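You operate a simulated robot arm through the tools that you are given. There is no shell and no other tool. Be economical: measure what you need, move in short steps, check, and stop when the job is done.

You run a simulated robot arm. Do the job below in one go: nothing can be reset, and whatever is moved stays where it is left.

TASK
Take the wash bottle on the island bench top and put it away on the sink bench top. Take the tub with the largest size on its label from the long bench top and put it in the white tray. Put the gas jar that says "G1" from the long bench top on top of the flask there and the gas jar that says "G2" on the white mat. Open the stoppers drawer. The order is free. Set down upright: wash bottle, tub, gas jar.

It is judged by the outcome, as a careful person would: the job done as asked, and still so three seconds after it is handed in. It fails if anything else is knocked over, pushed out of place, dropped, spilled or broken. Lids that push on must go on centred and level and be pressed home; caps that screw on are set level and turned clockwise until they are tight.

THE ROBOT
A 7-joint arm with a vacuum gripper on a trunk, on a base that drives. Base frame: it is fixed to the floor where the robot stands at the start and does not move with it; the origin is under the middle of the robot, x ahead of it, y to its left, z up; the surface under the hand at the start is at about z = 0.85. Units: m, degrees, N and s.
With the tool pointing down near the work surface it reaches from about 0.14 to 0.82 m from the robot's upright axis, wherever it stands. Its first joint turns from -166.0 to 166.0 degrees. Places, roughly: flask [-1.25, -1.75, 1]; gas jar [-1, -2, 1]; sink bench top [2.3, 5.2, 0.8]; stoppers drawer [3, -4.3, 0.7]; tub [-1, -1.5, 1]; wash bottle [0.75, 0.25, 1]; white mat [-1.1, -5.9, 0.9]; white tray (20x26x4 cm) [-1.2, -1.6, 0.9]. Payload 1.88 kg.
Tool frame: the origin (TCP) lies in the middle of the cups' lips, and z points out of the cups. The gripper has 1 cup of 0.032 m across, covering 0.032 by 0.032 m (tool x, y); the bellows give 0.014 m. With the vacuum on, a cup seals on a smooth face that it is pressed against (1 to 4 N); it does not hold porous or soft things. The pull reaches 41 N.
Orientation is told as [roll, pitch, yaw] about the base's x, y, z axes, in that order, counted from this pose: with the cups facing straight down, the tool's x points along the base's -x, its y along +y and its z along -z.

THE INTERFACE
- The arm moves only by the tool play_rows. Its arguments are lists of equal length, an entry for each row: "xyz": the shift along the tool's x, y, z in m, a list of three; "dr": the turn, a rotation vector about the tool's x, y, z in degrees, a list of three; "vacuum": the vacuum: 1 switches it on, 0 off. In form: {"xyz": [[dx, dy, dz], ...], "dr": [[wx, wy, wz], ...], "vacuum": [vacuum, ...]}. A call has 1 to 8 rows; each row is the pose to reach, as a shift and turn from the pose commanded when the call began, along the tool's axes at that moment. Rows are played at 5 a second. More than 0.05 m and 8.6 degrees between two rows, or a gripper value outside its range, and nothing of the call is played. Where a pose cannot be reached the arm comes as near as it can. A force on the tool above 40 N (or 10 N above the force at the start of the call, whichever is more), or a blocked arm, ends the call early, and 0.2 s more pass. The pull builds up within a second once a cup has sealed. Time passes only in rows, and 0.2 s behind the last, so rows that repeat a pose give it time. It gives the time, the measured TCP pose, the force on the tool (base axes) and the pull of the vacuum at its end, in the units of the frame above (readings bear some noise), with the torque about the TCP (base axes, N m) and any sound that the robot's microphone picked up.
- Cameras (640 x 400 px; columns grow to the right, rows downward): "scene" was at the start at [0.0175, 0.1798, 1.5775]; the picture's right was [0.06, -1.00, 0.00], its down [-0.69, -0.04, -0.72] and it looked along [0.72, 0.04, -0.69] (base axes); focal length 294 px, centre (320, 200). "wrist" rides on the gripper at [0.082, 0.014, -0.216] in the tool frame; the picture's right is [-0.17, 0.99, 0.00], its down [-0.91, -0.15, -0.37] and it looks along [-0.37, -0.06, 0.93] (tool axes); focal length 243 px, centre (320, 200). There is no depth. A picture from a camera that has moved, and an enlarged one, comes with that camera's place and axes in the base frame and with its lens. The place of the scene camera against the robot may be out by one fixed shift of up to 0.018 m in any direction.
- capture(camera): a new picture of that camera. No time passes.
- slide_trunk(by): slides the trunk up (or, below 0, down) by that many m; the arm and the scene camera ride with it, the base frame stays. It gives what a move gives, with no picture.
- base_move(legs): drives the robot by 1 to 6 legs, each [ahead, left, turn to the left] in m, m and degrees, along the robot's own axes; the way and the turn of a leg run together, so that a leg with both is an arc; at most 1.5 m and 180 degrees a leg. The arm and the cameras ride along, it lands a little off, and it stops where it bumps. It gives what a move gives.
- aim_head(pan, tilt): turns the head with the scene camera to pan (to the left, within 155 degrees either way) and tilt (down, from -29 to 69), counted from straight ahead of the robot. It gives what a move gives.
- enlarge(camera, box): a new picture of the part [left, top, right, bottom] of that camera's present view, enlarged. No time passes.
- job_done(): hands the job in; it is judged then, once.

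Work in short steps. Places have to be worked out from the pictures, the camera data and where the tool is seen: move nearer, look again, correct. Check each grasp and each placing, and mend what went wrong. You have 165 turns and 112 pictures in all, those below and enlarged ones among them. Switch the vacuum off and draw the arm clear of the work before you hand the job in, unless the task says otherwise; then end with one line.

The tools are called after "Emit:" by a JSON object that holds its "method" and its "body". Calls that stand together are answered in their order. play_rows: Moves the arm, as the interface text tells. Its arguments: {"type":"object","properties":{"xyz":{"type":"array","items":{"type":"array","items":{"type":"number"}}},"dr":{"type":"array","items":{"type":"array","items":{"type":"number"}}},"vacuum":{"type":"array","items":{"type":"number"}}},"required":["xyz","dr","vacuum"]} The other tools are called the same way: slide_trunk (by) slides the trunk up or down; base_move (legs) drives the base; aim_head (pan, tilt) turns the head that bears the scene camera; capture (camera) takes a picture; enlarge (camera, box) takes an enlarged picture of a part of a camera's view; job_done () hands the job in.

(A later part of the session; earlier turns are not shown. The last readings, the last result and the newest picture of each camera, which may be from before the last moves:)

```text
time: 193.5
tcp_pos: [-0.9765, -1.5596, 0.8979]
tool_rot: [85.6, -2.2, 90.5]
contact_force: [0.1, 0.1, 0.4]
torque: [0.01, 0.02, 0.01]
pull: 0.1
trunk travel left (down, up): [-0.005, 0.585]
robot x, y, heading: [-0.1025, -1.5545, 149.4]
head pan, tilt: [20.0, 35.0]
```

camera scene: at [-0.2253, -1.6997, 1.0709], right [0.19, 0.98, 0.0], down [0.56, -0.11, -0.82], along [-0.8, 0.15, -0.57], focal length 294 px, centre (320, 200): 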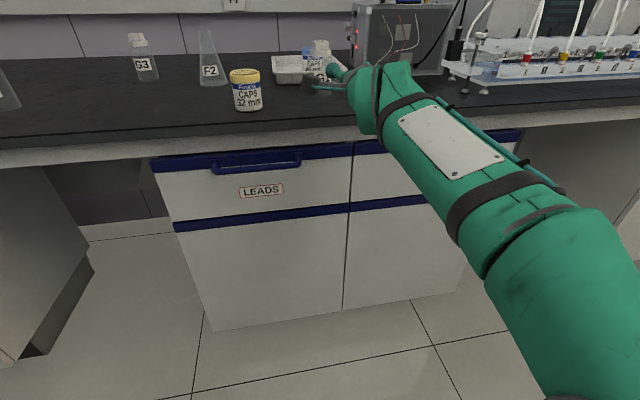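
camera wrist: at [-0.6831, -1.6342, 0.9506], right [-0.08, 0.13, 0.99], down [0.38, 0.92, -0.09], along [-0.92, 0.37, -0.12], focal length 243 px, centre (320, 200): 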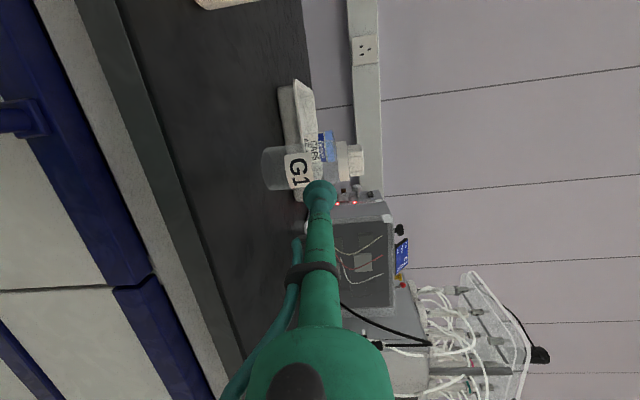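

Emit:
{"method": "capture", "body": {"camera": "wrist"}}

Emit:
{"method": "enlarge", "body": {"camera": "scene", "box": [270, 30, 398, 110]}}

```text
55 pictures are left
camera wrist: at [-0.7604, -1.6404, 0.9247], right [-0.08, 0.13, 0.99], down [0.38, 0.92, -0.09], along [-0.92, 0.37, -0.12], focal length 243 px, centre (320, 200)
```

wrist: 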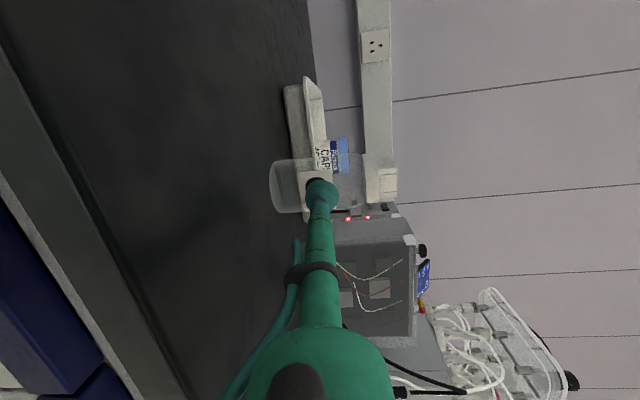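

```text
5.00 times, centred on (334, 70) of scene
camera zoom: at [-0.2252, -1.6997, 1.0709], right [0.19, 0.98, 0.0], down [0.56, -0.11, -0.82], along [-0.8, 0.15, -0.57], focal length 1469 px, centre (250, 850)
```

zoom: 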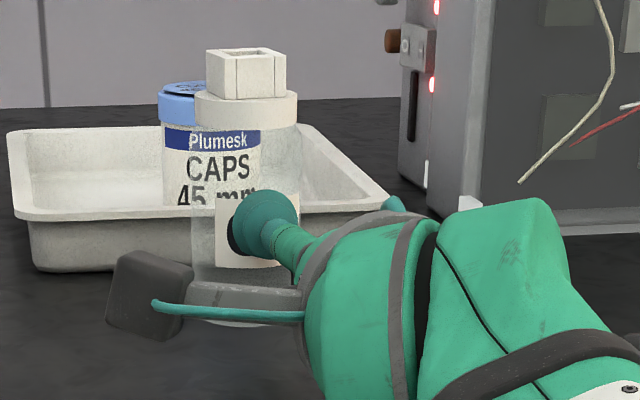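

It's still not clearly in contact. I'll advance another 8 mm and compare.

Emit:
{"method": "play_rows", "body": {"xyz": [[0, 0, 0.003], [0, 0, 0.006], [0, 0, 0.009], [0, 0, 0.009], [0, 0, 0.009]], "dr": [[0, 0, 0], [0, 0, 0], [0, 0, 0], [0, 0, 0], [0, 0, 0]], "vacuum": [1, 1, 1, 1, 1]}}

Emit:
{"method": "enlarge", "body": {"camera": "scene", "box": [270, 30, 398, 110]}}

```text
time: 194.7
tcp_pos: [-0.9865, -1.5588, 0.8967]
tool_rot: [85.6, -2.1, 90.5]
contact_force: [0.5, -0.4, 0.0]
torque: [-0.03, 0.04, 0.02]
pull: 0.0
trunk travel left (down, up): [-0.005, 0.585]
robot x, y, heading: [-0.1037, -1.5561, 149.0]
head pan, tilt: [20.0, 35.0]
```

```text
5.00 times, centred on (334, 70) of scene
camera zoom: at [-0.2252, -1.6997, 1.0709], right [0.19, 0.98, 0.0], down [0.56, -0.11, -0.82], along [-0.8, 0.15, -0.57], focal length 1469 px, centre (250, 850)
```

zoom: 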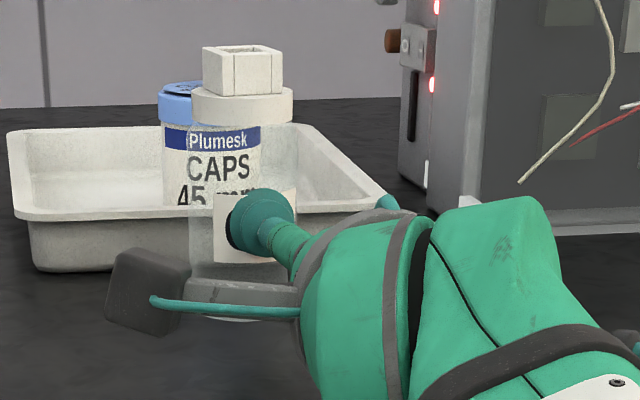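

The jar slides without sealing because it offers too little resistance to compress the bellows onto the curve. The tray rim, just behind it at about the same height, can back it gently. I'll level the tool and ease the jar toward it.

Emit:
{"method": "play_rows", "body": {"xyz": [[0, 0, 0.004], [0, 0, 0.01], [0, 0, 0.016], [0, 0, 0.022], [0, 0, 0.028], [0, 0, 0.028]], "dr": [[-2, 0, 0], [-4, 0, 0], [-4, 0, 0], [-4, 0, 0], [-4, 0, 0], [-4, 0, 0]], "vacuum": [1, 1, 1, 1, 1, 1]}}

Emit:
{"method": "enlarge", "body": {"camera": "scene", "box": [270, 30, 398, 110]}}

Emit:
{"method": "enlarge", "body": {"camera": "wrist", "box": [240, 120, 400, 220]}}

```text
time: 196.1
tcp_pos: [-1.013, -1.56, 0.8949]
tool_rot: [89.7, -2.2, 90.5]
contact_force: [0.6, 0.8, 0.1]
torque: [0.0, -0.03, 0.01]
pull: 0.0
trunk travel left (down, up): [-0.005, 0.585]
robot x, y, heading: [-0.1043, -1.553, 149.2]
head pan, tilt: [20.0, 35.0]
```

```text
5.00 times, centred on (334, 70) of scene
camera zoom: at [-0.2252, -1.6997, 1.0709], right [0.19, 0.98, 0.0], down [0.56, -0.11, -0.82], along [-0.8, 0.15, -0.57], focal length 1469 px, centre (250, 850)
```

zoom: 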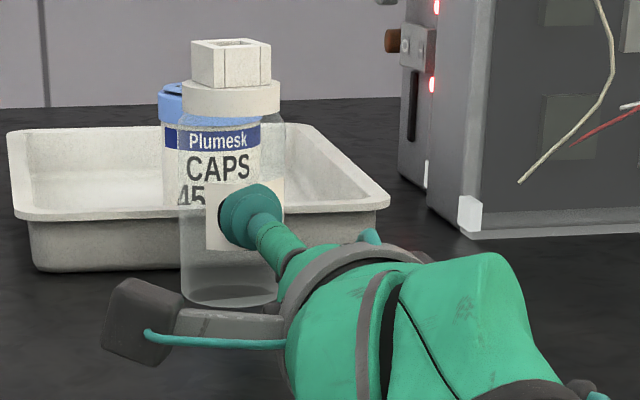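

```text
4.00 times, centred on (320, 170) of wrist
camera zoom: at [-0.7963, -1.6392, 0.907], right [-0.01, 0.13, 0.99], down [0.37, 0.92, -0.12], along [-0.93, 0.36, -0.05], focal length 970 px, centre (320, 320)
```

zoom: 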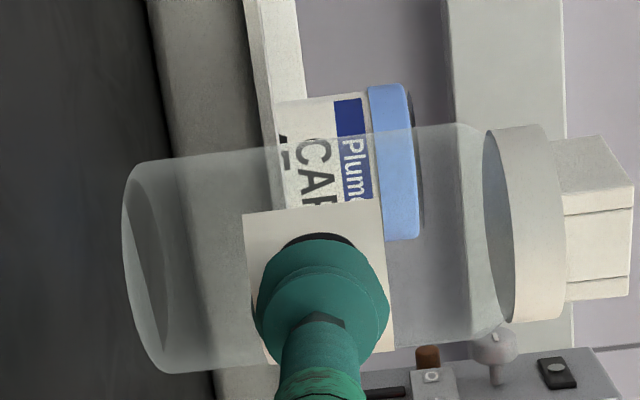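

The jar slides along upright, but the cup is about 4 mm off to +y. I'll back off, recentre and continue to the tray rim.

Emit:
{"method": "play_rows", "body": {"xyz": [[0, 0, -0.008], [0.005, 0, -0.008], [0.005, 0, 0.0], [0.005, 0, 0.006], [0.005, 0, 0.012], [0.005, 0, 0.016], [0.005, 0, 0.019], [0.005, 0, 0.019]], "dr": [[0, 0, 0], [0, 0, 0], [0, 0, 0], [0, 0, 0], [0, 0, 0], [0, 0, 0], [0, 0, 0], [0, 0, 0]], "vacuum": [1, 1, 1, 1, 1, 1, 1, 1]}}

Emit:
{"method": "enlarge", "body": {"camera": "scene", "box": [270, 30, 398, 110]}}

```text
time: 197.9
tcp_pos: [-1.0327, -1.5648, 0.8965]
tool_rot: [89.6, -2.2, 90.5]
contact_force: [0.6, 0.3, 1.7]
torque: [0.06, 0.13, 0.01]
pull: 40.4
trunk travel left (down, up): [-0.005, 0.585]
robot x, y, heading: [-0.1026, -1.5546, 149.2]
head pan, tilt: [20.0, 35.0]
```

```text
5.00 times, centred on (334, 70) of scene
camera zoom: at [-0.225, -1.6997, 1.0709], right [0.19, 0.98, 0.0], down [0.56, -0.11, -0.82], along [-0.8, 0.15, -0.57], focal length 1469 px, centre (250, 850)
```

zoom: 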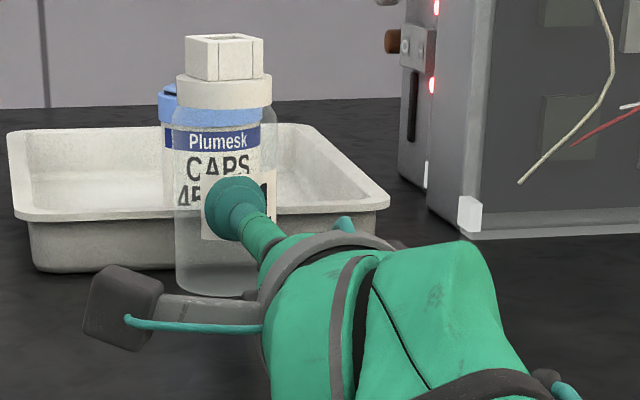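

It sealed with a pull of 40, and the tray hasn't moved. I'll lift, then draw back a bit while rising.

Emit:
{"method": "play_rows", "body": {"xyz": [[0, 0.015, -0.001], [0, 0.04, -0.01], [0, 0.07, -0.025], [0, 0.1, -0.045], [0, 0.13, -0.07], [0, 0.16, -0.09], [0, 0.18, -0.11], [0, 0.18, -0.11]], "dr": [[0, 0, 0], [0, 0, 0], [0, 0, 0], [0, 0, 0], [0, 0, 0], [0, 0, 0], [0, 0, 0], [0, 0, 0]], "vacuum": [1, 1, 1, 1, 1, 1, 1, 1]}}

Emit:
{"method": "capture", "body": {"camera": "scene"}}

Emit:
{"method": "capture", "body": {"camera": "wrist"}}

```text
time: 199.7
tcp_pos: [-0.9235, -1.5711, 1.077]
tool_rot: [89.6, -2.2, 90.4]
contact_force: [-0.3, 0.1, -0.2]
torque: [-0.02, 0.01, -0.02]
pull: 0.1
trunk travel left (down, up): [-0.005, 0.585]
robot x, y, heading: [-0.1023, -1.5568, 149.2]
head pan, tilt: [20.0, 35.0]
```

```text
49 pictures are left
camera scene: at [-0.2253, -1.6997, 1.0709], right [0.19, 0.98, 0.0], down [0.56, -0.11, -0.82], along [-0.8, 0.15, -0.57], focal length 294 px, centre (320, 200)
```

scene: 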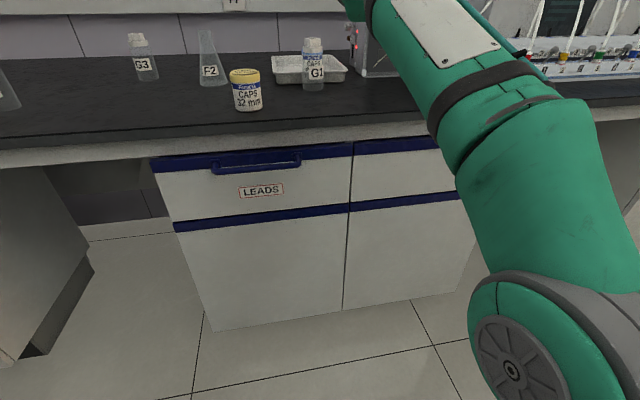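

```text
48 pictures are left
camera wrist: at [-0.7056, -1.6503, 1.0889], right [-0.01, 0.13, 0.99], down [0.37, 0.92, -0.12], along [-0.93, 0.36, -0.05], focal length 243 px, centre (320, 200)
```

wrist: 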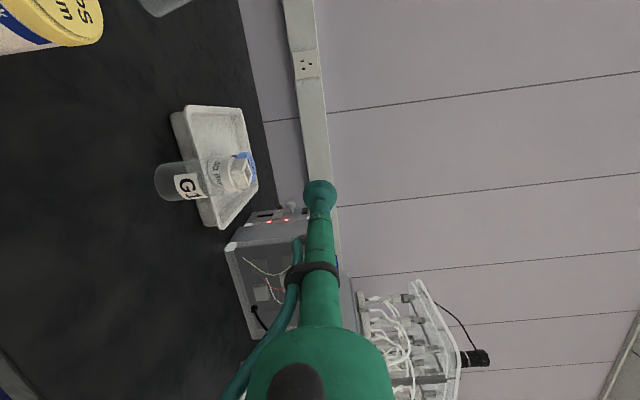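

The seal let go on lifting, but G1 still stands upright against the tray. I'll go back, press a little firmer, and lift much more slowly.

Emit:
{"method": "play_rows", "body": {"xyz": [[0.001, -0.03, 0.01], [0.001, -0.06, 0.02], [0.001, -0.09, 0.03], [0.001, -0.12, 0.04], [0.001, -0.15, 0.05], [0.001, -0.175, 0.065], [0.001, -0.177, 0.085], [0.001, -0.177, 0.095]], "dr": [[0, 0, 0], [0, 0, 0], [0, 0, 0], [0, 0, 0], [0, 0, 0], [0, 0, 0], [0, 0, 0], [0, 0, 0]], "vacuum": [0, 0, 0, 0, 0, 0, 0, 0]}}

Emit:
{"method": "enlarge", "body": {"camera": "wrist", "box": [240, 120, 400, 220]}}

```text
time: 201.5
tcp_pos: [-1.0186, -1.5656, 0.8962]
tool_rot: [89.6, -2.2, 90.5]
contact_force: [0.1, -0.6, 0.2]
torque: [0.01, 0.0, 0.03]
pull: 0.1
trunk travel left (down, up): [-0.005, 0.585]
robot x, y, heading: [-0.104, -1.5566, 149.3]
head pan, tilt: [20.0, 35.0]
```

```text
4.00 times, centred on (320, 170) of wrist
camera zoom: at [-0.8013, -1.6461, 0.909], right [-0.01, 0.13, 0.99], down [0.37, 0.92, -0.12], along [-0.93, 0.36, -0.05], focal length 970 px, centre (320, 320)
```

zoom: 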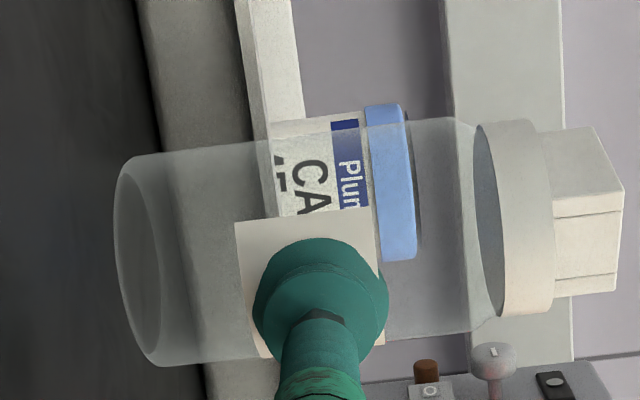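

I'll centre by 3 mm more, press slightly deeper than before and hold.

Emit:
{"method": "play_rows", "body": {"xyz": [[0.003, 0, 0.005], [0.003, 0, 0.01], [0.003, 0, 0.014], [0.003, 0, 0.017], [0.003, 0, 0.019], [0.003, 0, 0.019], [0.003, 0, 0.019], [0.003, 0, 0.019]], "dr": [[0, 0, 0], [0, 0, 0], [0, 0, 0], [0, 0, 0], [0, 0, 0], [0, 0, 0], [0, 0, 0], [0, 0, 0]], "vacuum": [1, 1, 1, 1, 1, 1, 1, 1]}}

```text
time: 203.3
tcp_pos: [-1.0378, -1.5695, 0.8985]
tool_rot: [89.7, -2.2, 90.5]
contact_force: [0.8, 0.7, 0.7]
torque: [0.0, -0.02, 0.03]
pull: 0.0
trunk travel left (down, up): [-0.005, 0.585]
robot x, y, heading: [-0.1035, -1.5575, 149.3]
head pan, tilt: [20.0, 35.0]
```

Emit:
{"method": "play_rows", "body": {"xyz": [[0, 0, 0.002], [0, 0, 0.004], [0, 0, 0.006], [0, 0, 0.006], [0, 0, 0.006], [0, 0, 0.006]], "dr": [[0, 0, 0], [0, 0, 0], [0, 0, 0], [0, 0, 0], [0, 0, 0], [0, 0, 0]], "vacuum": [1, 1, 1, 1, 1, 1]}}

Emit:
{"method": "enlarge", "body": {"camera": "scene", "box": [270, 30, 398, 110]}}

```text
time: 204.7
tcp_pos: [-1.0438, -1.5699, 0.8978]
tool_rot: [89.6, -2.2, 90.5]
contact_force: [0.8, 0.3, -1.0]
torque: [0.0, -0.01, 0.01]
pull: 0.0
trunk travel left (down, up): [-0.005, 0.585]
robot x, y, heading: [-0.1038, -1.5548, 149.2]
head pan, tilt: [20.0, 35.0]
```

```text
5.00 times, centred on (334, 70) of scene
camera zoom: at [-0.2253, -1.6997, 1.0709], right [0.19, 0.98, 0.0], down [0.56, -0.11, -0.82], along [-0.8, 0.15, -0.57], focal length 1469 px, centre (250, 850)
```

zoom: 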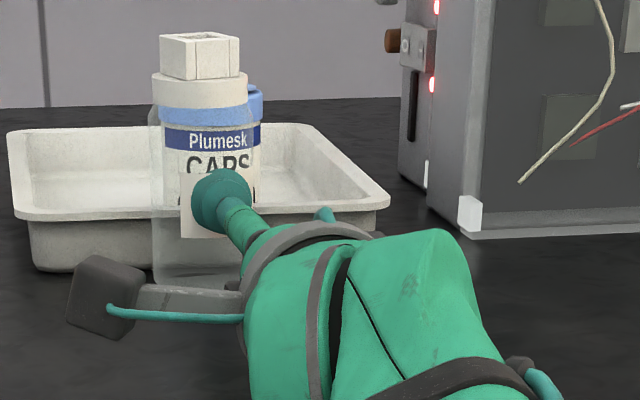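

The jar shifted a bit sideways. I'll look from the wrist.

Emit:
{"method": "enlarge", "body": {"camera": "wrist", "box": [240, 120, 400, 220]}}

```text
4.00 times, centred on (320, 170) of wrist
camera zoom: at [-0.8259, -1.6498, 0.909], right [-0.01, 0.13, 0.99], down [0.37, 0.92, -0.12], along [-0.93, 0.36, -0.05], focal length 970 px, centre (320, 320)
```

zoom: 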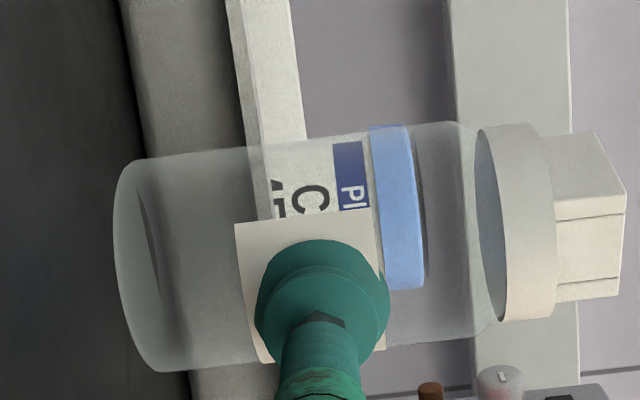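

The jar axis is about 6 mm to the -y side of the cup. I'll back off, recentre and press again; good centring is what sealed before.

Emit:
{"method": "play_rows", "body": {"xyz": [[0, 0, -0.008], [0.006, 0, -0.008], [0.006, 0, -0.002], [0.006, 0, 0.002], [0.006, 0, 0.005], [0.006, 0, 0.008], [0.006, 0, 0.008], [0.006, 0, 0.008]], "dr": [[0, 0, 0], [0, 0, 0], [0, 0, 0], [0, 0, 0], [0, 0, 0], [0, 0, 0], [0, 0, 0], [0, 0, 0]], "vacuum": [1, 1, 1, 1, 1, 1, 1, 1]}}

```text
time: 206.5
tcp_pos: [-1.0503, -1.575, 0.8977]
tool_rot: [89.7, -2.2, 90.5]
contact_force: [1.6, -0.9, 0.6]
torque: [0.0, -0.05, 0.03]
pull: 40.5
trunk travel left (down, up): [-0.005, 0.585]
robot x, y, heading: [-0.1013, -1.5589, 149.1]
head pan, tilt: [20.0, 35.0]
```

It sealed. I'll lift very slowly, straight up, and check.

Emit:
{"method": "play_rows", "body": {"xyz": [[0, 0, 0], [0, 0, 0], [0, 0.002, 0], [0, 0.004, 0], [0, 0.007, 0], [0, 0.01, 0], [0, 0.01, 0]], "dr": [[0, 0, 0], [0, 0, 0], [0, 0, 0], [0, 0, 0], [0, 0, 0], [0, 0, 0], [0, 0, 0]], "vacuum": [1, 1, 1, 1, 1, 1, 1]}}

Emit:
{"method": "enlarge", "body": {"camera": "scene", "box": [270, 30, 398, 110]}}

```text
time: 208.1
tcp_pos: [-1.0512, -1.5761, 0.9084]
tool_rot: [89.6, -2.2, 90.5]
contact_force: [0.1, -0.2, -2.1]
torque: [0.05, -0.09, 0.02]
pull: 40.7
trunk travel left (down, up): [-0.005, 0.585]
robot x, y, heading: [-0.1023, -1.5597, 149.3]
head pan, tilt: [20.0, 35.0]
```

```text
5.00 times, centred on (334, 70) of scene
camera zoom: at [-0.2253, -1.6997, 1.0709], right [0.19, 0.98, 0.0], down [0.56, -0.11, -0.82], along [-0.8, 0.15, -0.57], focal length 1469 px, centre (250, 850)
```

zoom: 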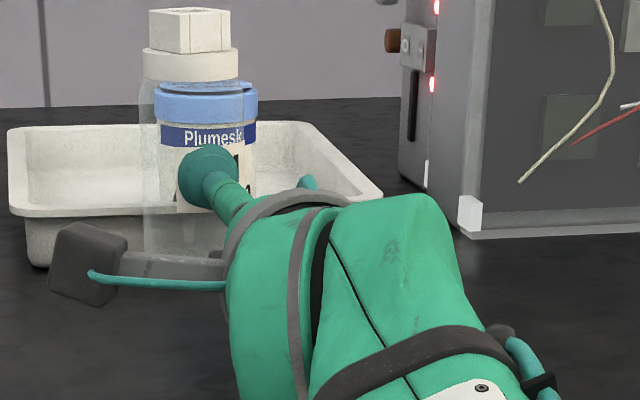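

G1 is off the bench with the pull at 40.7. I'll keep rising gently.

Emit:
{"method": "play_rows", "body": {"xyz": [[0, 0.008, 0], [0, 0.018, 0], [0, 0.028, 0], [0, 0.04, 0], [0, 0.052, 0], [0, 0.064, 0], [0, 0.074, 0], [0, 0.08, 0]], "dr": [[0, 0, 0], [0, 0, 0], [0, 0, 0], [0, 0, 0], [0, 0, 0], [0, 0, 0], [0, 0, 0], [0, 0, 0]], "vacuum": [1, 1, 1, 1, 1, 1, 1, 1]}}

Emit:
{"method": "play_rows", "body": {"xyz": [[0, 0.008, 0], [0, 0.018, -0.01], [0, 0.028, -0.02], [0, 0.04, -0.035], [0, 0.052, -0.05], [0, 0.064, -0.065], [0, 0.074, -0.075], [0, 0.08, -0.08]], "dr": [[0, 0, 0], [0, 0, 0], [0, 0, 0], [0, 0, 0], [0, 0, 0], [0, 0, 0], [0, 0, 0], [0, 0, 0]], "vacuum": [1, 1, 1, 1, 1, 1, 1, 1]}}

Emit:
{"method": "capture", "body": {"camera": "wrist"}}

```text
time: 209.9
tcp_pos: [-1.0537, -1.5811, 0.988]
tool_rot: [89.6, -2.2, 90.5]
contact_force: [0.1, -0.4, -1.0]
torque: [0.01, -0.06, 0.01]
pull: 40.8
trunk travel left (down, up): [-0.005, 0.585]
robot x, y, heading: [-0.1045, -1.5551, 149.2]
head pan, tilt: [20.0, 35.0]
```

```text
time: 211.7
tcp_pos: [-0.9705, -1.5812, 1.0695]
tool_rot: [89.7, -2.2, 90.5]
contact_force: [0.2, 0.0, -2.4]
torque: [-0.01, -0.07, 0.03]
pull: 40.8
trunk travel left (down, up): [-0.005, 0.585]
robot x, y, heading: [-0.1049, -1.555, 149.1]
head pan, tilt: [20.0, 35.0]
```

```text
43 pictures are left
camera wrist: at [-0.753, -1.6609, 1.0802], right [-0.01, 0.13, 0.99], down [0.37, 0.92, -0.12], along [-0.93, 0.36, -0.05], focal length 243 px, centre (320, 200)
```

wrist: 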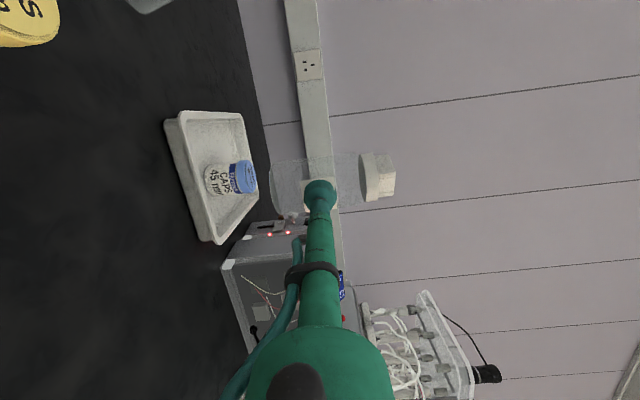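

It's held securely. I'll drive sideways so the jar ends up just in front of the flask, with its bottom at about z=1.02 above everything there.

Emit:
{"method": "base_move", "body": {"legs": [[-0.051, 0.279, 0]]}}

Emit:
{"method": "aim_head", "body": {"pan": 20, "tilt": 20}}

Emit:
{"method": "capture", "body": {"camera": "scene"}}

Emit:
{"method": "capture", "body": {"camera": "wrist"}}

```text
time: 213.7
tcp_pos: [-1.0719, -1.8508, 1.0677]
tool_rot: [89.5, -2.2, 90.6]
contact_force: [-0.1, 0.0, -2.8]
torque: [-0.02, -0.08, 0.01]
pull: 40.3
trunk travel left (down, up): [-0.005, 0.585]
robot x, y, heading: [-0.2052, -1.8257, 149.2]
head pan, tilt: [20.0, 35.0]
```

```text
time: 214.4
tcp_pos: [-1.0714, -1.8514, 1.0682]
tool_rot: [89.6, -2.2, 90.6]
contact_force: [-0.1, -0.9, -2.1]
torque: [0.02, -0.08, -0.01]
pull: 41.0
trunk travel left (down, up): [-0.005, 0.585]
robot x, y, heading: [-0.2017, -1.8221, 149.2]
head pan, tilt: [20.0, 20.0]
```

```text
42 pictures are left
camera scene: at [-0.3311, -1.9679, 1.0947], right [0.19, 0.98, 0.0], down [0.34, -0.06, -0.94], along [-0.92, 0.17, -0.34], focal length 294 px, centre (320, 200)
```

scene: 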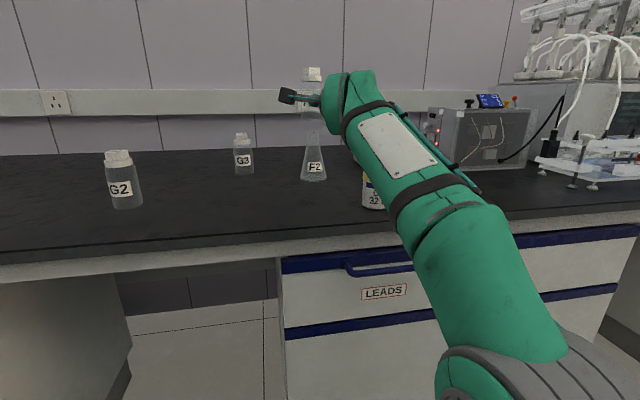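

```text
41 pictures are left
camera wrist: at [-0.8541, -1.9307, 1.08], right [-0.01, 0.13, 0.99], down [0.37, 0.92, -0.12], along [-0.93, 0.36, -0.05], focal length 243 px, centre (320, 200)
```

wrist: 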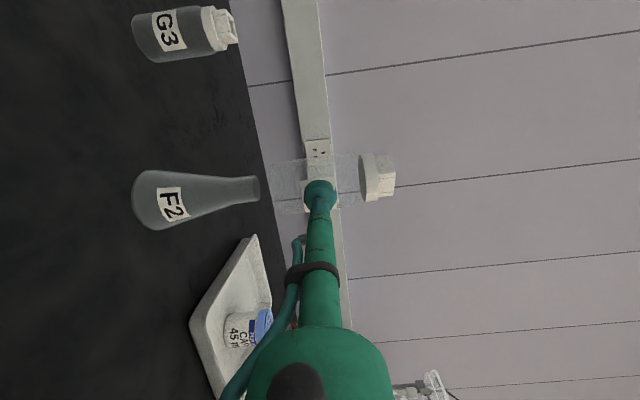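

The jar is close to the flask. I'll zoom the wrist and scene views to measure both.

Emit:
{"method": "enlarge", "body": {"camera": "wrist", "box": [120, 120, 408, 300]}}

Emit:
{"method": "enlarge", "body": {"camera": "scene", "box": [250, 60, 410, 190]}}

```text
2.22 times, centred on (264, 210) of wrist
camera zoom: at [-0.8541, -1.9307, 1.08], right [-0.01, 0.13, 0.99], down [0.37, 0.92, -0.12], along [-0.93, 0.36, -0.05], focal length 539 px, centre (444, 178)
```

zoom: 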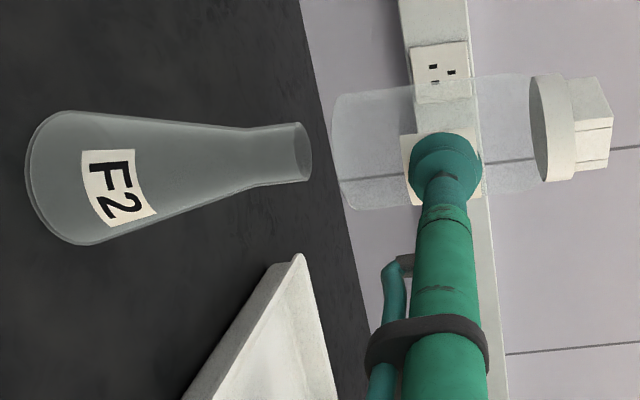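

```text
3.08 times, centred on (330, 125) of scene
camera zoom: at [-0.3311, -1.9679, 1.0947], right [0.19, 0.98, 0.0], down [0.34, -0.06, -0.94], along [-0.92, 0.17, -0.34], focal length 904 px, centre (289, 431)
```

zoom: 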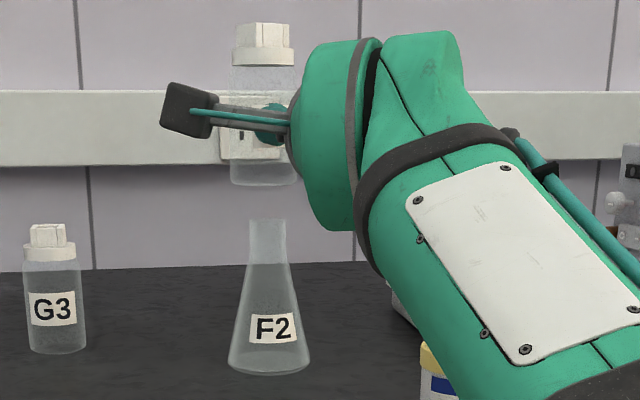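

The flask mouth is at about (-1.140, -1.846, 0.983), and the jar bottom centre at about (-1.096, -1.857, 1.022). I'll shift -4.5 cm in x and +1 cm in y at this height.

Emit:
{"method": "play_rows", "body": {"xyz": [[-0.003, 0, 0.01], [-0.006, 0, 0.02], [-0.009, 0, 0.03], [-0.0105, 0, 0.038], [-0.0105, 0, 0.045], [-0.0105, 0, 0.045]], "dr": [[0, 0, 0], [0, 0, 0], [0, 0, 0], [0, 0, 0], [0, 0, 0], [0, 0, 0]], "vacuum": [1, 1, 1, 1, 1, 1]}}

Emit:
{"method": "enlarge", "body": {"camera": "wrist", "box": [120, 100, 408, 280]}}

Emit:
{"method": "enlarge", "body": {"camera": "scene", "box": [266, 60, 362, 190]}}

```text
time: 215.8
tcp_pos: [-1.1168, -1.8412, 1.066]
tool_rot: [89.6, -2.2, 90.6]
contact_force: [-0.3, -0.1, -2.8]
torque: [0.0, -0.06, -0.02]
pull: 40.4
trunk travel left (down, up): [-0.005, 0.585]
robot x, y, heading: [-0.2009, -1.8217, 149.0]
head pan, tilt: [20.0, 20.0]
```

```text
2.22 times, centred on (264, 190) of wrist
camera zoom: at [-0.8992, -1.9202, 1.0789], right [-0.01, 0.13, 0.99], down [0.37, 0.92, -0.12], along [-0.93, 0.36, -0.05], focal length 539 px, centre (444, 222)
```

zoom: 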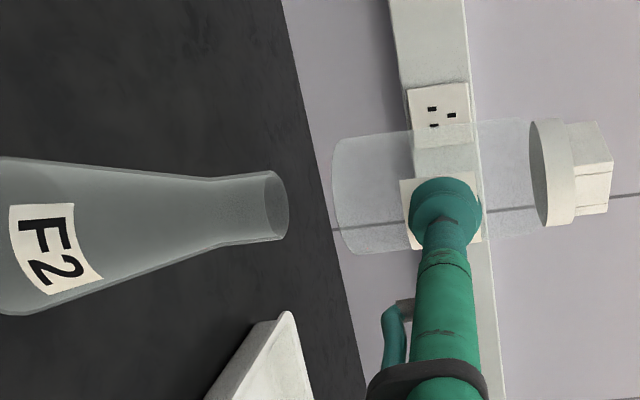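

```text
3.08 times, centred on (314, 125) of scene
camera zoom: at [-0.3311, -1.9679, 1.0947], right [0.19, 0.98, 0.0], down [0.34, -0.06, -0.94], along [-0.92, 0.17, -0.34], focal length 904 px, centre (338, 431)
```

zoom: 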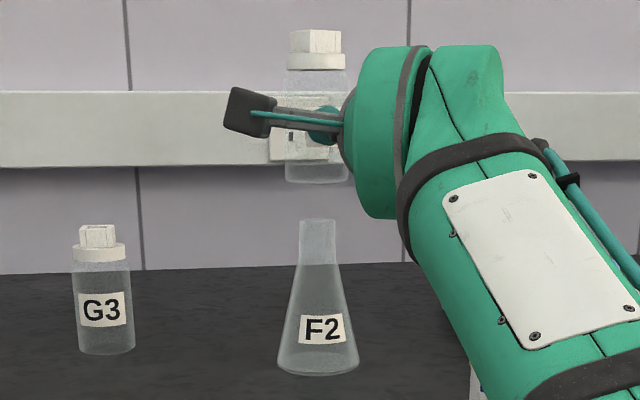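

Both views show the jar centred over the flask mouth laterally. I'll add 4 mm forward and lower to just above the mouth.

Emit:
{"method": "play_rows", "body": {"xyz": [[0, 0, 0.004], [0, -0.008, 0.004], [0, -0.016, 0.004], [0, -0.024, 0.004], [0, -0.027, 0.004], [0, -0.027, 0.004]], "dr": [[0, 0, 0], [0, 0, 0], [0, 0, 0], [0, 0, 0], [0, 0, 0], [0, 0, 0]], "vacuum": [1, 1, 1, 1, 1, 1]}}

Emit:
{"method": "enlarge", "body": {"camera": "wrist", "box": [200, 110, 360, 210]}}

Emit:
{"method": "enlarge", "body": {"camera": "scene", "box": [266, 60, 362, 190]}}

```text
time: 217.2
tcp_pos: [-1.1208, -1.8388, 1.0415]
tool_rot: [89.7, -2.2, 90.6]
contact_force: [-0.2, 0.6, -2.7]
torque: [0.01, -0.11, 0.04]
pull: 41.0
trunk travel left (down, up): [-0.005, 0.585]
robot x, y, heading: [-0.2028, -1.8218, 149.2]
head pan, tilt: [20.0, 20.0]
```

```text
4.00 times, centred on (280, 160) of wrist
camera zoom: at [-0.9023, -1.9191, 1.0537], right [-0.01, 0.13, 0.99], down [0.37, 0.92, -0.12], along [-0.93, 0.36, -0.05], focal length 970 px, centre (480, 360)
```

zoom: 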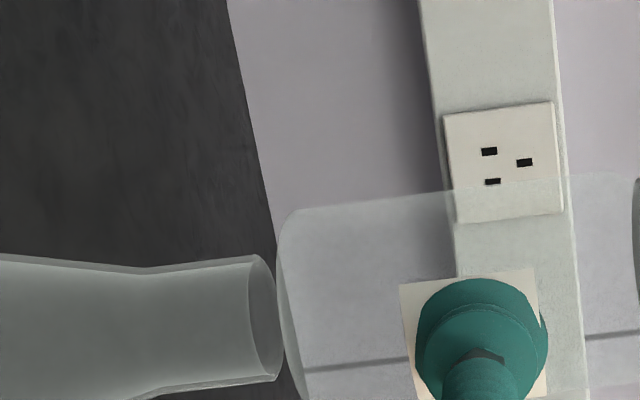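

```text
3.08 times, centred on (314, 125) of scene
camera zoom: at [-0.3311, -1.9679, 1.0947], right [0.19, 0.98, 0.0], down [0.34, -0.06, -0.94], along [-0.92, 0.17, -0.34], focal length 904 px, centre (338, 431)
```

zoom: 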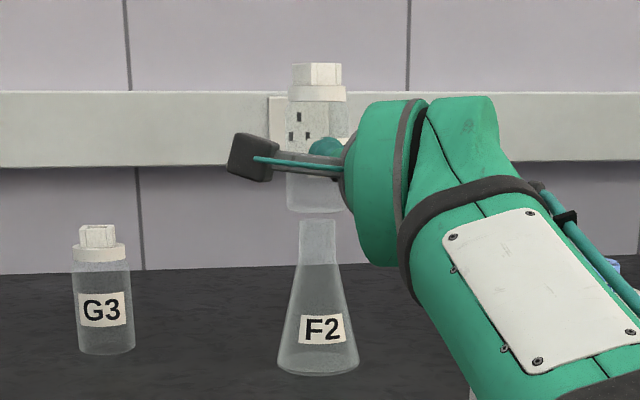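

It's well centred with a gap of about 1 cm. I'll creep down until contact.

Emit:
{"method": "play_rows", "body": {"xyz": [[0, -0.002, 0], [0, -0.004, 0], [0, -0.006, 0], [0, -0.008, 0], [0, -0.008, 0]], "dr": [[0, 0, 0], [0, 0, 0], [0, 0, 0], [0, 0, 0], [0, 0, 0]], "vacuum": [1, 1, 1, 1, 1]}}

```text
time: 218.4
tcp_pos: [-1.1213, -1.8402, 1.0337]
tool_rot: [89.6, -2.3, 90.6]
contact_force: [-0.2, -0.2, -2.2]
torque: [-0.02, -0.07, 0.0]
pull: 40.8
trunk travel left (down, up): [-0.005, 0.585]
robot x, y, heading: [-0.2019, -1.8235, 149.1]
head pan, tilt: [20.0, 20.0]
```

Emit:
{"method": "play_rows", "body": {"xyz": [[0, -0.001, 0], [0, -0.002, 0], [0, -0.003, 0], [0, -0.004, 0], [0, -0.004, 0]], "dr": [[0, 0, 0], [0, 0, 0], [0, 0, 0], [0, 0, 0], [0, 0, 0]], "vacuum": [1, 1, 1, 1, 1]}}

Emit:
{"method": "enlarge", "body": {"camera": "scene", "box": [282, 100, 346, 140]}}

```text
time: 219.6
tcp_pos: [-1.1193, -1.839, 1.0337]
tool_rot: [89.9, -2.2, 90.6]
contact_force: [-0.5, -1.5, 7.0]
torque: [-0.2, 0.18, 0.06]
pull: 41.0
trunk travel left (down, up): [-0.005, 0.585]
robot x, y, heading: [-0.2053, -1.8257, 149.1]
head pan, tilt: [20.0, 20.0]
```

```text
10.00 times, centred on (314, 120) of scene
camera zoom: at [-0.3304, -1.968, 1.0949], right [0.18, 0.98, 0.0], down [0.34, -0.06, -0.94], along [-0.92, 0.17, -0.34], focal length 2938 px, centre (380, 1000)
```

zoom: 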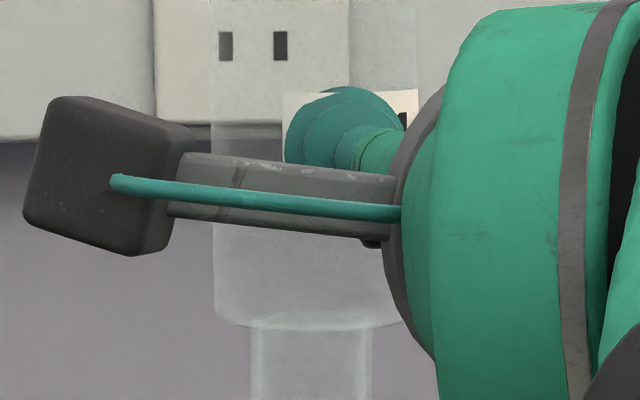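

It's in contact (about 9 N change) and the jar is centred on the neck. I'll unload slightly.

Emit:
{"method": "play_rows", "body": {"xyz": [[0, 0.001, 0], [0, 0.002, 0], [0, 0.0025, 0], [0, 0.0025, 0]], "dr": [[0, 0, 0], [0, 0, 0], [0, 0, 0], [0, 0, 0]], "vacuum": [1, 1, 1, 1]}}

```text
time: 220.6
tcp_pos: [-1.1203, -1.8394, 1.0318]
tool_rot: [89.7, -2.3, 90.6]
contact_force: [1.3, 0.1, 2.7]
torque: [-0.06, 0.09, 0.03]
pull: 40.5
trunk travel left (down, up): [-0.005, 0.585]
robot x, y, heading: [-0.1988, -1.8212, 149.4]
head pan, tilt: [20.0, 20.0]
```

It's lightly loaded. I'll release while easing the cup straight back.

Emit:
{"method": "play_rows", "body": {"xyz": [[0, 0, -0.001], [0, 0, -0.004], [0, 0, -0.009], [0, 0, -0.015], [0, 0, -0.03], [0, 0, -0.05], [0, 0, -0.07]], "dr": [[0, 0, 0], [0, 0, 0], [0, 0, 0], [0, 0, 0], [0, 0, 0], [0, 0, 0], [0, 0, 0]], "vacuum": [0, 0, 0, 0, 0, 0, 0]}}

Emit:
{"method": "enlarge", "body": {"camera": "scene", "box": [266, 60, 394, 190]}}

Emit:
{"method": "enlarge", "body": {"camera": "wrist", "box": [120, 100, 408, 280]}}

```text
time: 222.2
tcp_pos: [-1.0503, -1.837, 1.0312]
tool_rot: [89.6, -2.3, 90.6]
contact_force: [0.0, 0.6, -0.2]
torque: [0.02, 0.06, 0.02]
pull: 0.1
trunk travel left (down, up): [-0.005, 0.585]
robot x, y, heading: [-0.2019, -1.8233, 149.2]
head pan, tilt: [20.0, 20.0]
```

```text
3.08 times, centred on (330, 125) of scene
camera zoom: at [-0.3312, -1.9679, 1.0947], right [0.19, 0.98, 0.0], down [0.34, -0.06, -0.94], along [-0.92, 0.17, -0.34], focal length 904 px, centre (289, 431)
```

zoom: 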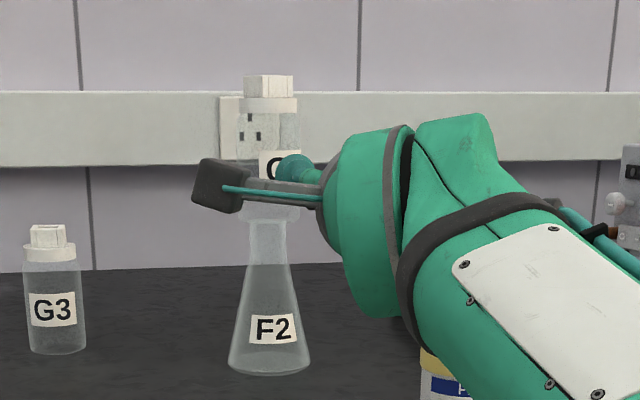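

```text
2.22 times, centred on (264, 190) of wrist
camera zoom: at [-0.8326, -1.9172, 1.0431], right [-0.01, 0.13, 0.99], down [0.37, 0.92, -0.12], along [-0.93, 0.36, -0.05], focal length 539 px, centre (444, 222)
```

zoom: 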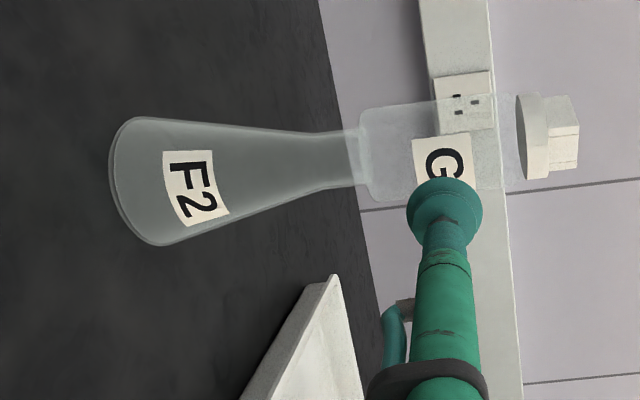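

G1 sits upright and centred on the flask. Now I'll drive so the tool faces G2.

Emit:
{"method": "play_rows", "body": {"xyz": [[0, 0, -0.03], [0, 0.01, -0.06], [0, 0.02, -0.08]], "dr": [[0, 0, 0], [0, 0, 0], [0, 0, 0]], "vacuum": [0, 0, 0]}}

Emit:
{"method": "base_move", "body": {"legs": [[-0.248, 0.363, 0]]}}

Emit:
{"method": "capture", "body": {"camera": "wrist"}}

Emit:
{"method": "capture", "body": {"camera": "scene"}}

```text
time: 223.0
tcp_pos: [-0.9687, -1.8393, 1.0511]
tool_rot: [89.6, -2.4, 90.6]
contact_force: [-0.5, -0.5, -0.1]
torque: [-0.02, 0.03, -0.03]
pull: 0.0
trunk travel left (down, up): [-0.005, 0.585]
robot x, y, heading: [-0.2033, -1.8246, 149.2]
head pan, tilt: [20.0, 20.0]
```

```text
time: 225.7
tcp_pos: [-0.9308, -2.2863, 1.0517]
tool_rot: [89.7, -2.2, 90.8]
contact_force: [0.7, -0.1, 0.4]
torque: [-0.03, -0.01, -0.05]
pull: 0.2
trunk travel left (down, up): [-0.005, 0.585]
robot x, y, heading: [-0.1639, -2.2688, 149.4]
head pan, tilt: [20.0, 20.0]
```

```text
31 pictures are left
camera wrist: at [-0.712, -2.3651, 1.0638], right [-0.01, 0.13, 0.99], down [0.36, 0.92, -0.12], along [-0.93, 0.36, -0.05], focal length 243 px, centre (320, 200)
```

wrist: 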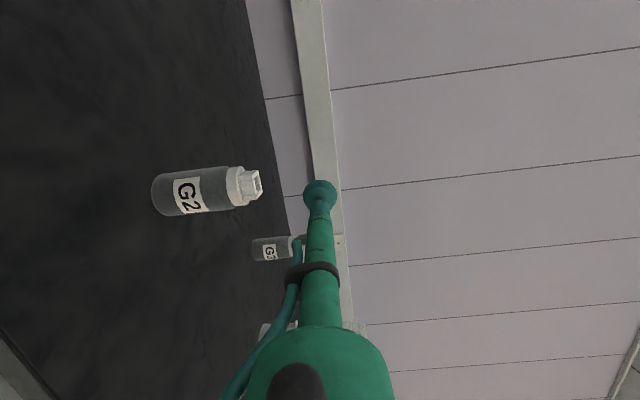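

```text
30 pictures are left
camera scene: at [-0.292, -2.4124, 1.0947], right [0.18, 0.98, 0.0], down [0.34, -0.06, -0.94], along [-0.92, 0.17, -0.34], focal length 294 px, centre (320, 200)
```

scene: 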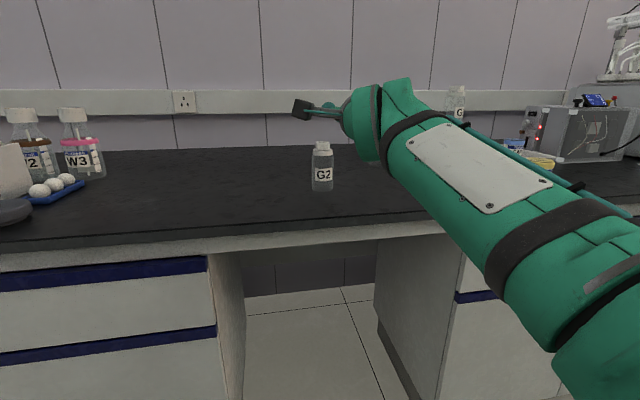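

G2 is centred at about (-1.00, -2.285). I'll back the base 4 cm for wrist room, then lower to grip height with a slight tilt as before.

Emit:
{"method": "base_move", "body": {"legs": [[-0.036, -0.02, 0]]}}

Emit:
{"method": "play_rows", "body": {"xyz": [[-0.001, -0.03, 0], [-0.002, -0.06, 0], [-0.002, -0.08, 0], [-0.002, -0.1, 0], [-0.002, -0.115, 0], [-0.002, -0.13, 0], [-0.002, -0.145, 0], [-0.002, -0.15, 0]], "dr": [[0, 0, 0], [0, 0, 0], [1, 0, 0], [3, 0, 0], [5, 0, 0], [5, 0, 0], [5, 0, 0], [5, 0, 0]], "vacuum": [0, 0, 0, 0, 0, 0, 0, 0]}}

```text
time: 226.6
tcp_pos: [-0.8885, -2.2877, 1.0518]
tool_rot: [89.7, -2.2, 90.6]
contact_force: [0.4, 0.3, 0.0]
torque: [0.0, -0.01, 0.04]
pull: 0.0
trunk travel left (down, up): [-0.005, 0.585]
robot x, y, heading: [-0.1244, -2.2697, 149.6]
head pan, tilt: [20.0, 20.0]
```

```text
time: 228.4
tcp_pos: [-0.8876, -2.2814, 0.9014]
tool_rot: [84.5, -2.3, 90.7]
contact_force: [0.2, 0.3, 0.3]
torque: [-0.02, 0.01, 0.03]
pull: 0.0
trunk travel left (down, up): [-0.005, 0.585]
robot x, y, heading: [-0.1216, -2.27, 149.3]
head pan, tilt: [20.0, 20.0]
```

I'll advance to about 2 cm short of the jar while levelling.

Emit:
{"method": "play_rows", "body": {"xyz": [[0.001, 0.002, 0.02], [0.003, 0.004, 0.04], [0.003, 0.006, 0.058], [0.003, 0.006, 0.063], [0.003, 0.006, 0.063]], "dr": [[0, 0, 0], [-2, 0, 0], [-4, 0, 0], [-5.3, 0, 0], [-5.3, 0, 0]], "vacuum": [0, 0, 0, 0, 0]}}

Emit:
{"method": "enlarge", "body": {"camera": "wrist", "box": [240, 120, 400, 220]}}

```text
time: 229.6
tcp_pos: [-0.9516, -2.2826, 0.9012]
tool_rot: [90.0, -2.2, 90.7]
contact_force: [0.0, 0.3, -0.1]
torque: [-0.01, -0.02, -0.02]
pull: 0.0
trunk travel left (down, up): [-0.005, 0.585]
robot x, y, heading: [-0.1241, -2.2703, 149.4]
head pan, tilt: [20.0, 20.0]
```

```text
4.00 times, centred on (320, 170) of wrist
camera zoom: at [-0.7337, -2.3627, 0.9121], right [0.0, 0.13, 0.99], down [0.36, 0.92, -0.12], along [-0.93, 0.36, -0.05], focal length 970 px, centre (320, 320)
```

zoom: 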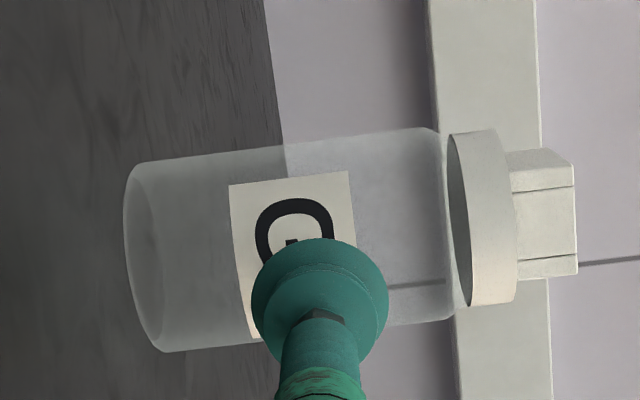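

The jar axis is about 2 mm to -y. I'll correct and press in with the vacuum on.

Emit:
{"method": "play_rows", "body": {"xyz": [[0.002, 0, 0.005], [0.002, 0, 0.012], [0.002, 0, 0.02], [0.002, 0, 0.026], [0.002, 0, 0.032], [0.002, 0, 0.036], [0.002, 0, 0.036]], "dr": [[0, 0, 0], [0, 0, 0], [0, 0, 0], [0, 0, 0], [0, 0, 0], [0, 0, 0], [0, 0, 0]], "vacuum": [1, 1, 1, 1, 1, 1, 1]}}

```text
time: 231.2
tcp_pos: [-0.9867, -2.2871, 0.9015]
tool_rot: [89.9, -2.1, 90.7]
contact_force: [1.0, -0.3, 0.3]
torque: [-0.01, 0.0, -0.04]
pull: 40.8
trunk travel left (down, up): [-0.005, 0.585]
robot x, y, heading: [-0.1212, -2.2718, 149.4]
head pan, tilt: [20.0, 20.0]
```

It sealed first time, so centring was the key. I'll lift slowly as before.

Emit:
{"method": "play_rows", "body": {"xyz": [[0, 0, 0], [0, 0, 0], [0, 0.002, 0], [0, 0.005, 0], [0, 0.01, 0], [0, 0.017, 0], [0, 0.025, 0], [0, 0.033, 0]], "dr": [[0, 0, 0], [0, 0, 0], [0, 0, 0], [0, 0, 0], [0, 0, 0], [0, 0, 0], [0, 0, 0], [0, 0, 0]], "vacuum": [1, 1, 1, 1, 1, 1, 1, 1]}}

Emit:
{"method": "play_rows", "body": {"xyz": [[0, 0.01, -0.005], [0, 0.02, -0.015], [0, 0.03, -0.025], [0, 0.042, -0.035], [0, 0.054, -0.05], [0, 0.066, -0.065], [0, 0.078, -0.08], [0, 0.09, -0.09]], "dr": [[0, 0, 0], [0, 0, 0], [0, 0, 0], [0, 0, 0], [0, 0, 0], [0, 0, 0], [0, 0, 0], [0, 0, 0]], "vacuum": [1, 1, 1, 1, 1, 1, 1, 1]}}

Emit:
{"method": "aim_head", "body": {"pan": 90, "tilt": 20}}

Emit:
{"method": "capture", "body": {"camera": "scene"}}

```text
time: 233.0
tcp_pos: [-0.9888, -2.2879, 0.935]
tool_rot: [89.9, -2.1, 90.7]
contact_force: [-0.3, 0.5, -2.6]
torque: [0.0, -0.05, 0.0]
pull: 40.8
trunk travel left (down, up): [-0.005, 0.585]
robot x, y, heading: [-0.1235, -2.2744, 149.6]
head pan, tilt: [20.0, 20.0]
```

```text
time: 234.8
tcp_pos: [-0.8977, -2.2908, 1.0258]
tool_rot: [90.0, -2.3, 90.6]
contact_force: [0.2, 0.1, -2.5]
torque: [-0.02, -0.04, -0.01]
pull: 40.9
trunk travel left (down, up): [-0.005, 0.585]
robot x, y, heading: [-0.126, -2.271, 149.4]
head pan, tilt: [20.0, 20.0]
```

```text
time: 236.2
tcp_pos: [-0.8981, -2.2907, 1.0259]
tool_rot: [89.9, -2.2, 90.7]
contact_force: [0.8, 0.0, -2.6]
torque: [-0.03, -0.06, -0.01]
pull: 40.5
trunk travel left (down, up): [-0.005, 0.585]
robot x, y, heading: [-0.124, -2.2694, 149.6]
head pan, tilt: [90.0, 20.0]
```

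```text
28 pictures are left
camera scene: at [-0.2065, -2.5113, 1.0947], right [-0.86, 0.51, 0.0], down [0.17, 0.29, -0.94], along [-0.48, -0.81, -0.34], focal length 294 px, centre (320, 200)
```

scene: 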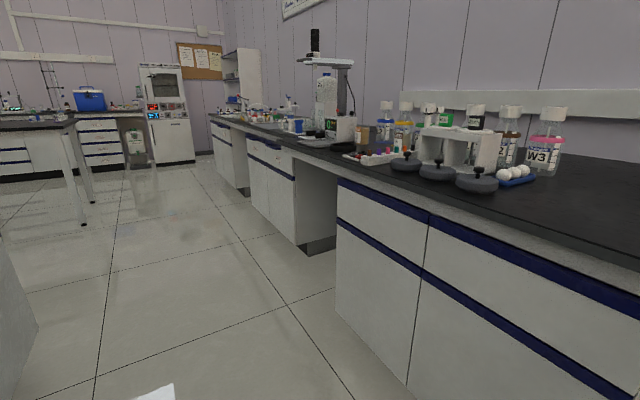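

G2 is held. The mat is far down this bench at y≈-5.9. I'll raise the trunk for clearance, turn left so the jar leads over the aisle, and drive along -y.

Emit:
{"method": "slide_trunk", "body": {"by": 0.2}}

Emit:
{"method": "base_move", "body": {"legs": [[0, 0, 90], [1.29, 0.74, 0]]}}

Emit:
{"method": "aim_head", "body": {"pan": 10, "tilt": 25}}

Emit:
{"method": "capture", "body": {"camera": "scene"}}

```text
time: 238.4
tcp_pos: [-0.8971, -2.2904, 1.2246]
tool_rot: [89.8, -2.2, 90.7]
contact_force: [-0.1, -0.1, -3.5]
torque: [0.02, -0.06, 0.04]
pull: 41.0
trunk travel left (down, up): [-0.205, 0.385]
robot x, y, heading: [-0.1203, -2.2682, 149.7]
head pan, tilt: [90.0, 20.0]
```

```text
time: 249.5
tcp_pos: [-0.0127, -4.4943, 1.2255]
tool_rot: [90.0, -2.2, -175.9]
contact_force: [-0.1, -0.5, -2.1]
torque: [0.08, -0.02, -0.02]
pull: 40.6
trunk travel left (down, up): [-0.205, 0.385]
robot x, y, heading: [-0.0785, -3.7221, -117.2]
head pan, tilt: [90.0, 20.0]
```

```text
time: 251.1
tcp_pos: [-0.0118, -4.4944, 1.2254]
tool_rot: [89.8, -2.2, -175.9]
contact_force: [0.3, -0.3, -2.9]
torque: [0.05, -0.01, -0.03]
pull: 40.8
trunk travel left (down, up): [-0.205, 0.385]
robot x, y, heading: [-0.08, -3.7232, -117.1]
head pan, tilt: [10.0, 25.0]
```

```text
27 pictures are left
camera scene: at [0.0642, -3.8215, 1.2866], right [-0.96, 0.29, 0.0], down [0.12, 0.4, -0.91], along [-0.27, -0.87, -0.42], focal length 294 px, centre (320, 200)
```

scene: 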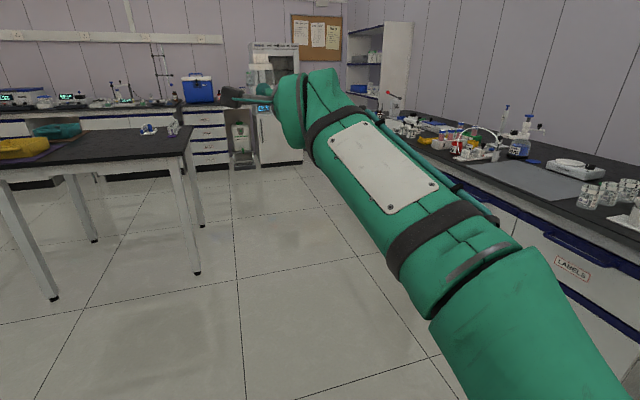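

There's open floor ahead. I'll drive another 1.5 m in -y and look toward the bench for the white mat.

Emit:
{"method": "base_move", "body": {"legs": [[0.72, 0.3, 0], [0.66, 0.3, 0]]}}

Emit:
{"method": "aim_head", "body": {"pan": -55, "tilt": 30}}

Emit:
{"method": "capture", "body": {"camera": "scene"}}

```text
time: 258.9
tcp_pos: [-0.1488, -6.0053, 1.2254]
tool_rot: [89.8, -2.2, -177.2]
contact_force: [-0.1, -0.4, -2.3]
torque: [0.08, -0.01, 0.01]
pull: 40.6
trunk travel left (down, up): [-0.205, 0.385]
robot x, y, heading: [-0.1982, -5.2292, -118.7]
head pan, tilt: [10.0, 25.0]
```

```text
time: 260.2
tcp_pos: [-0.1485, -6.0049, 1.2253]
tool_rot: [89.9, -2.2, -177.4]
contact_force: [0.5, 0.5, -2.1]
torque: [0.07, -0.03, -0.02]
pull: 40.6
trunk travel left (down, up): [-0.205, 0.385]
robot x, y, heading: [-0.1998, -5.2307, -118.5]
head pan, tilt: [-55.0, 30.0]
```

```text
26 pictures are left
camera scene: at [-0.1173, -5.2559, 1.2787], right [-0.11, 0.99, 0.0], down [0.5, 0.06, -0.87], along [-0.86, -0.1, -0.5], focal length 294 px, centre (320, 200)
```

scene: 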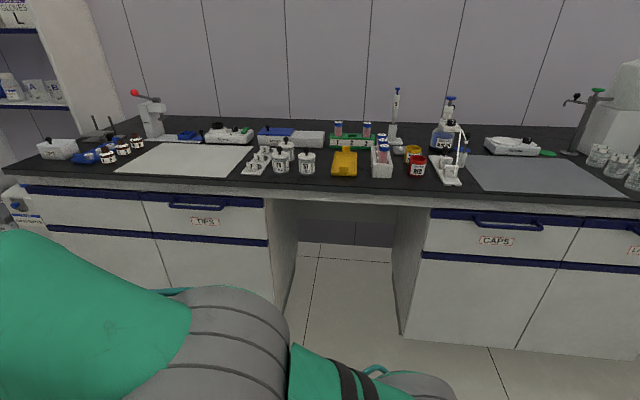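

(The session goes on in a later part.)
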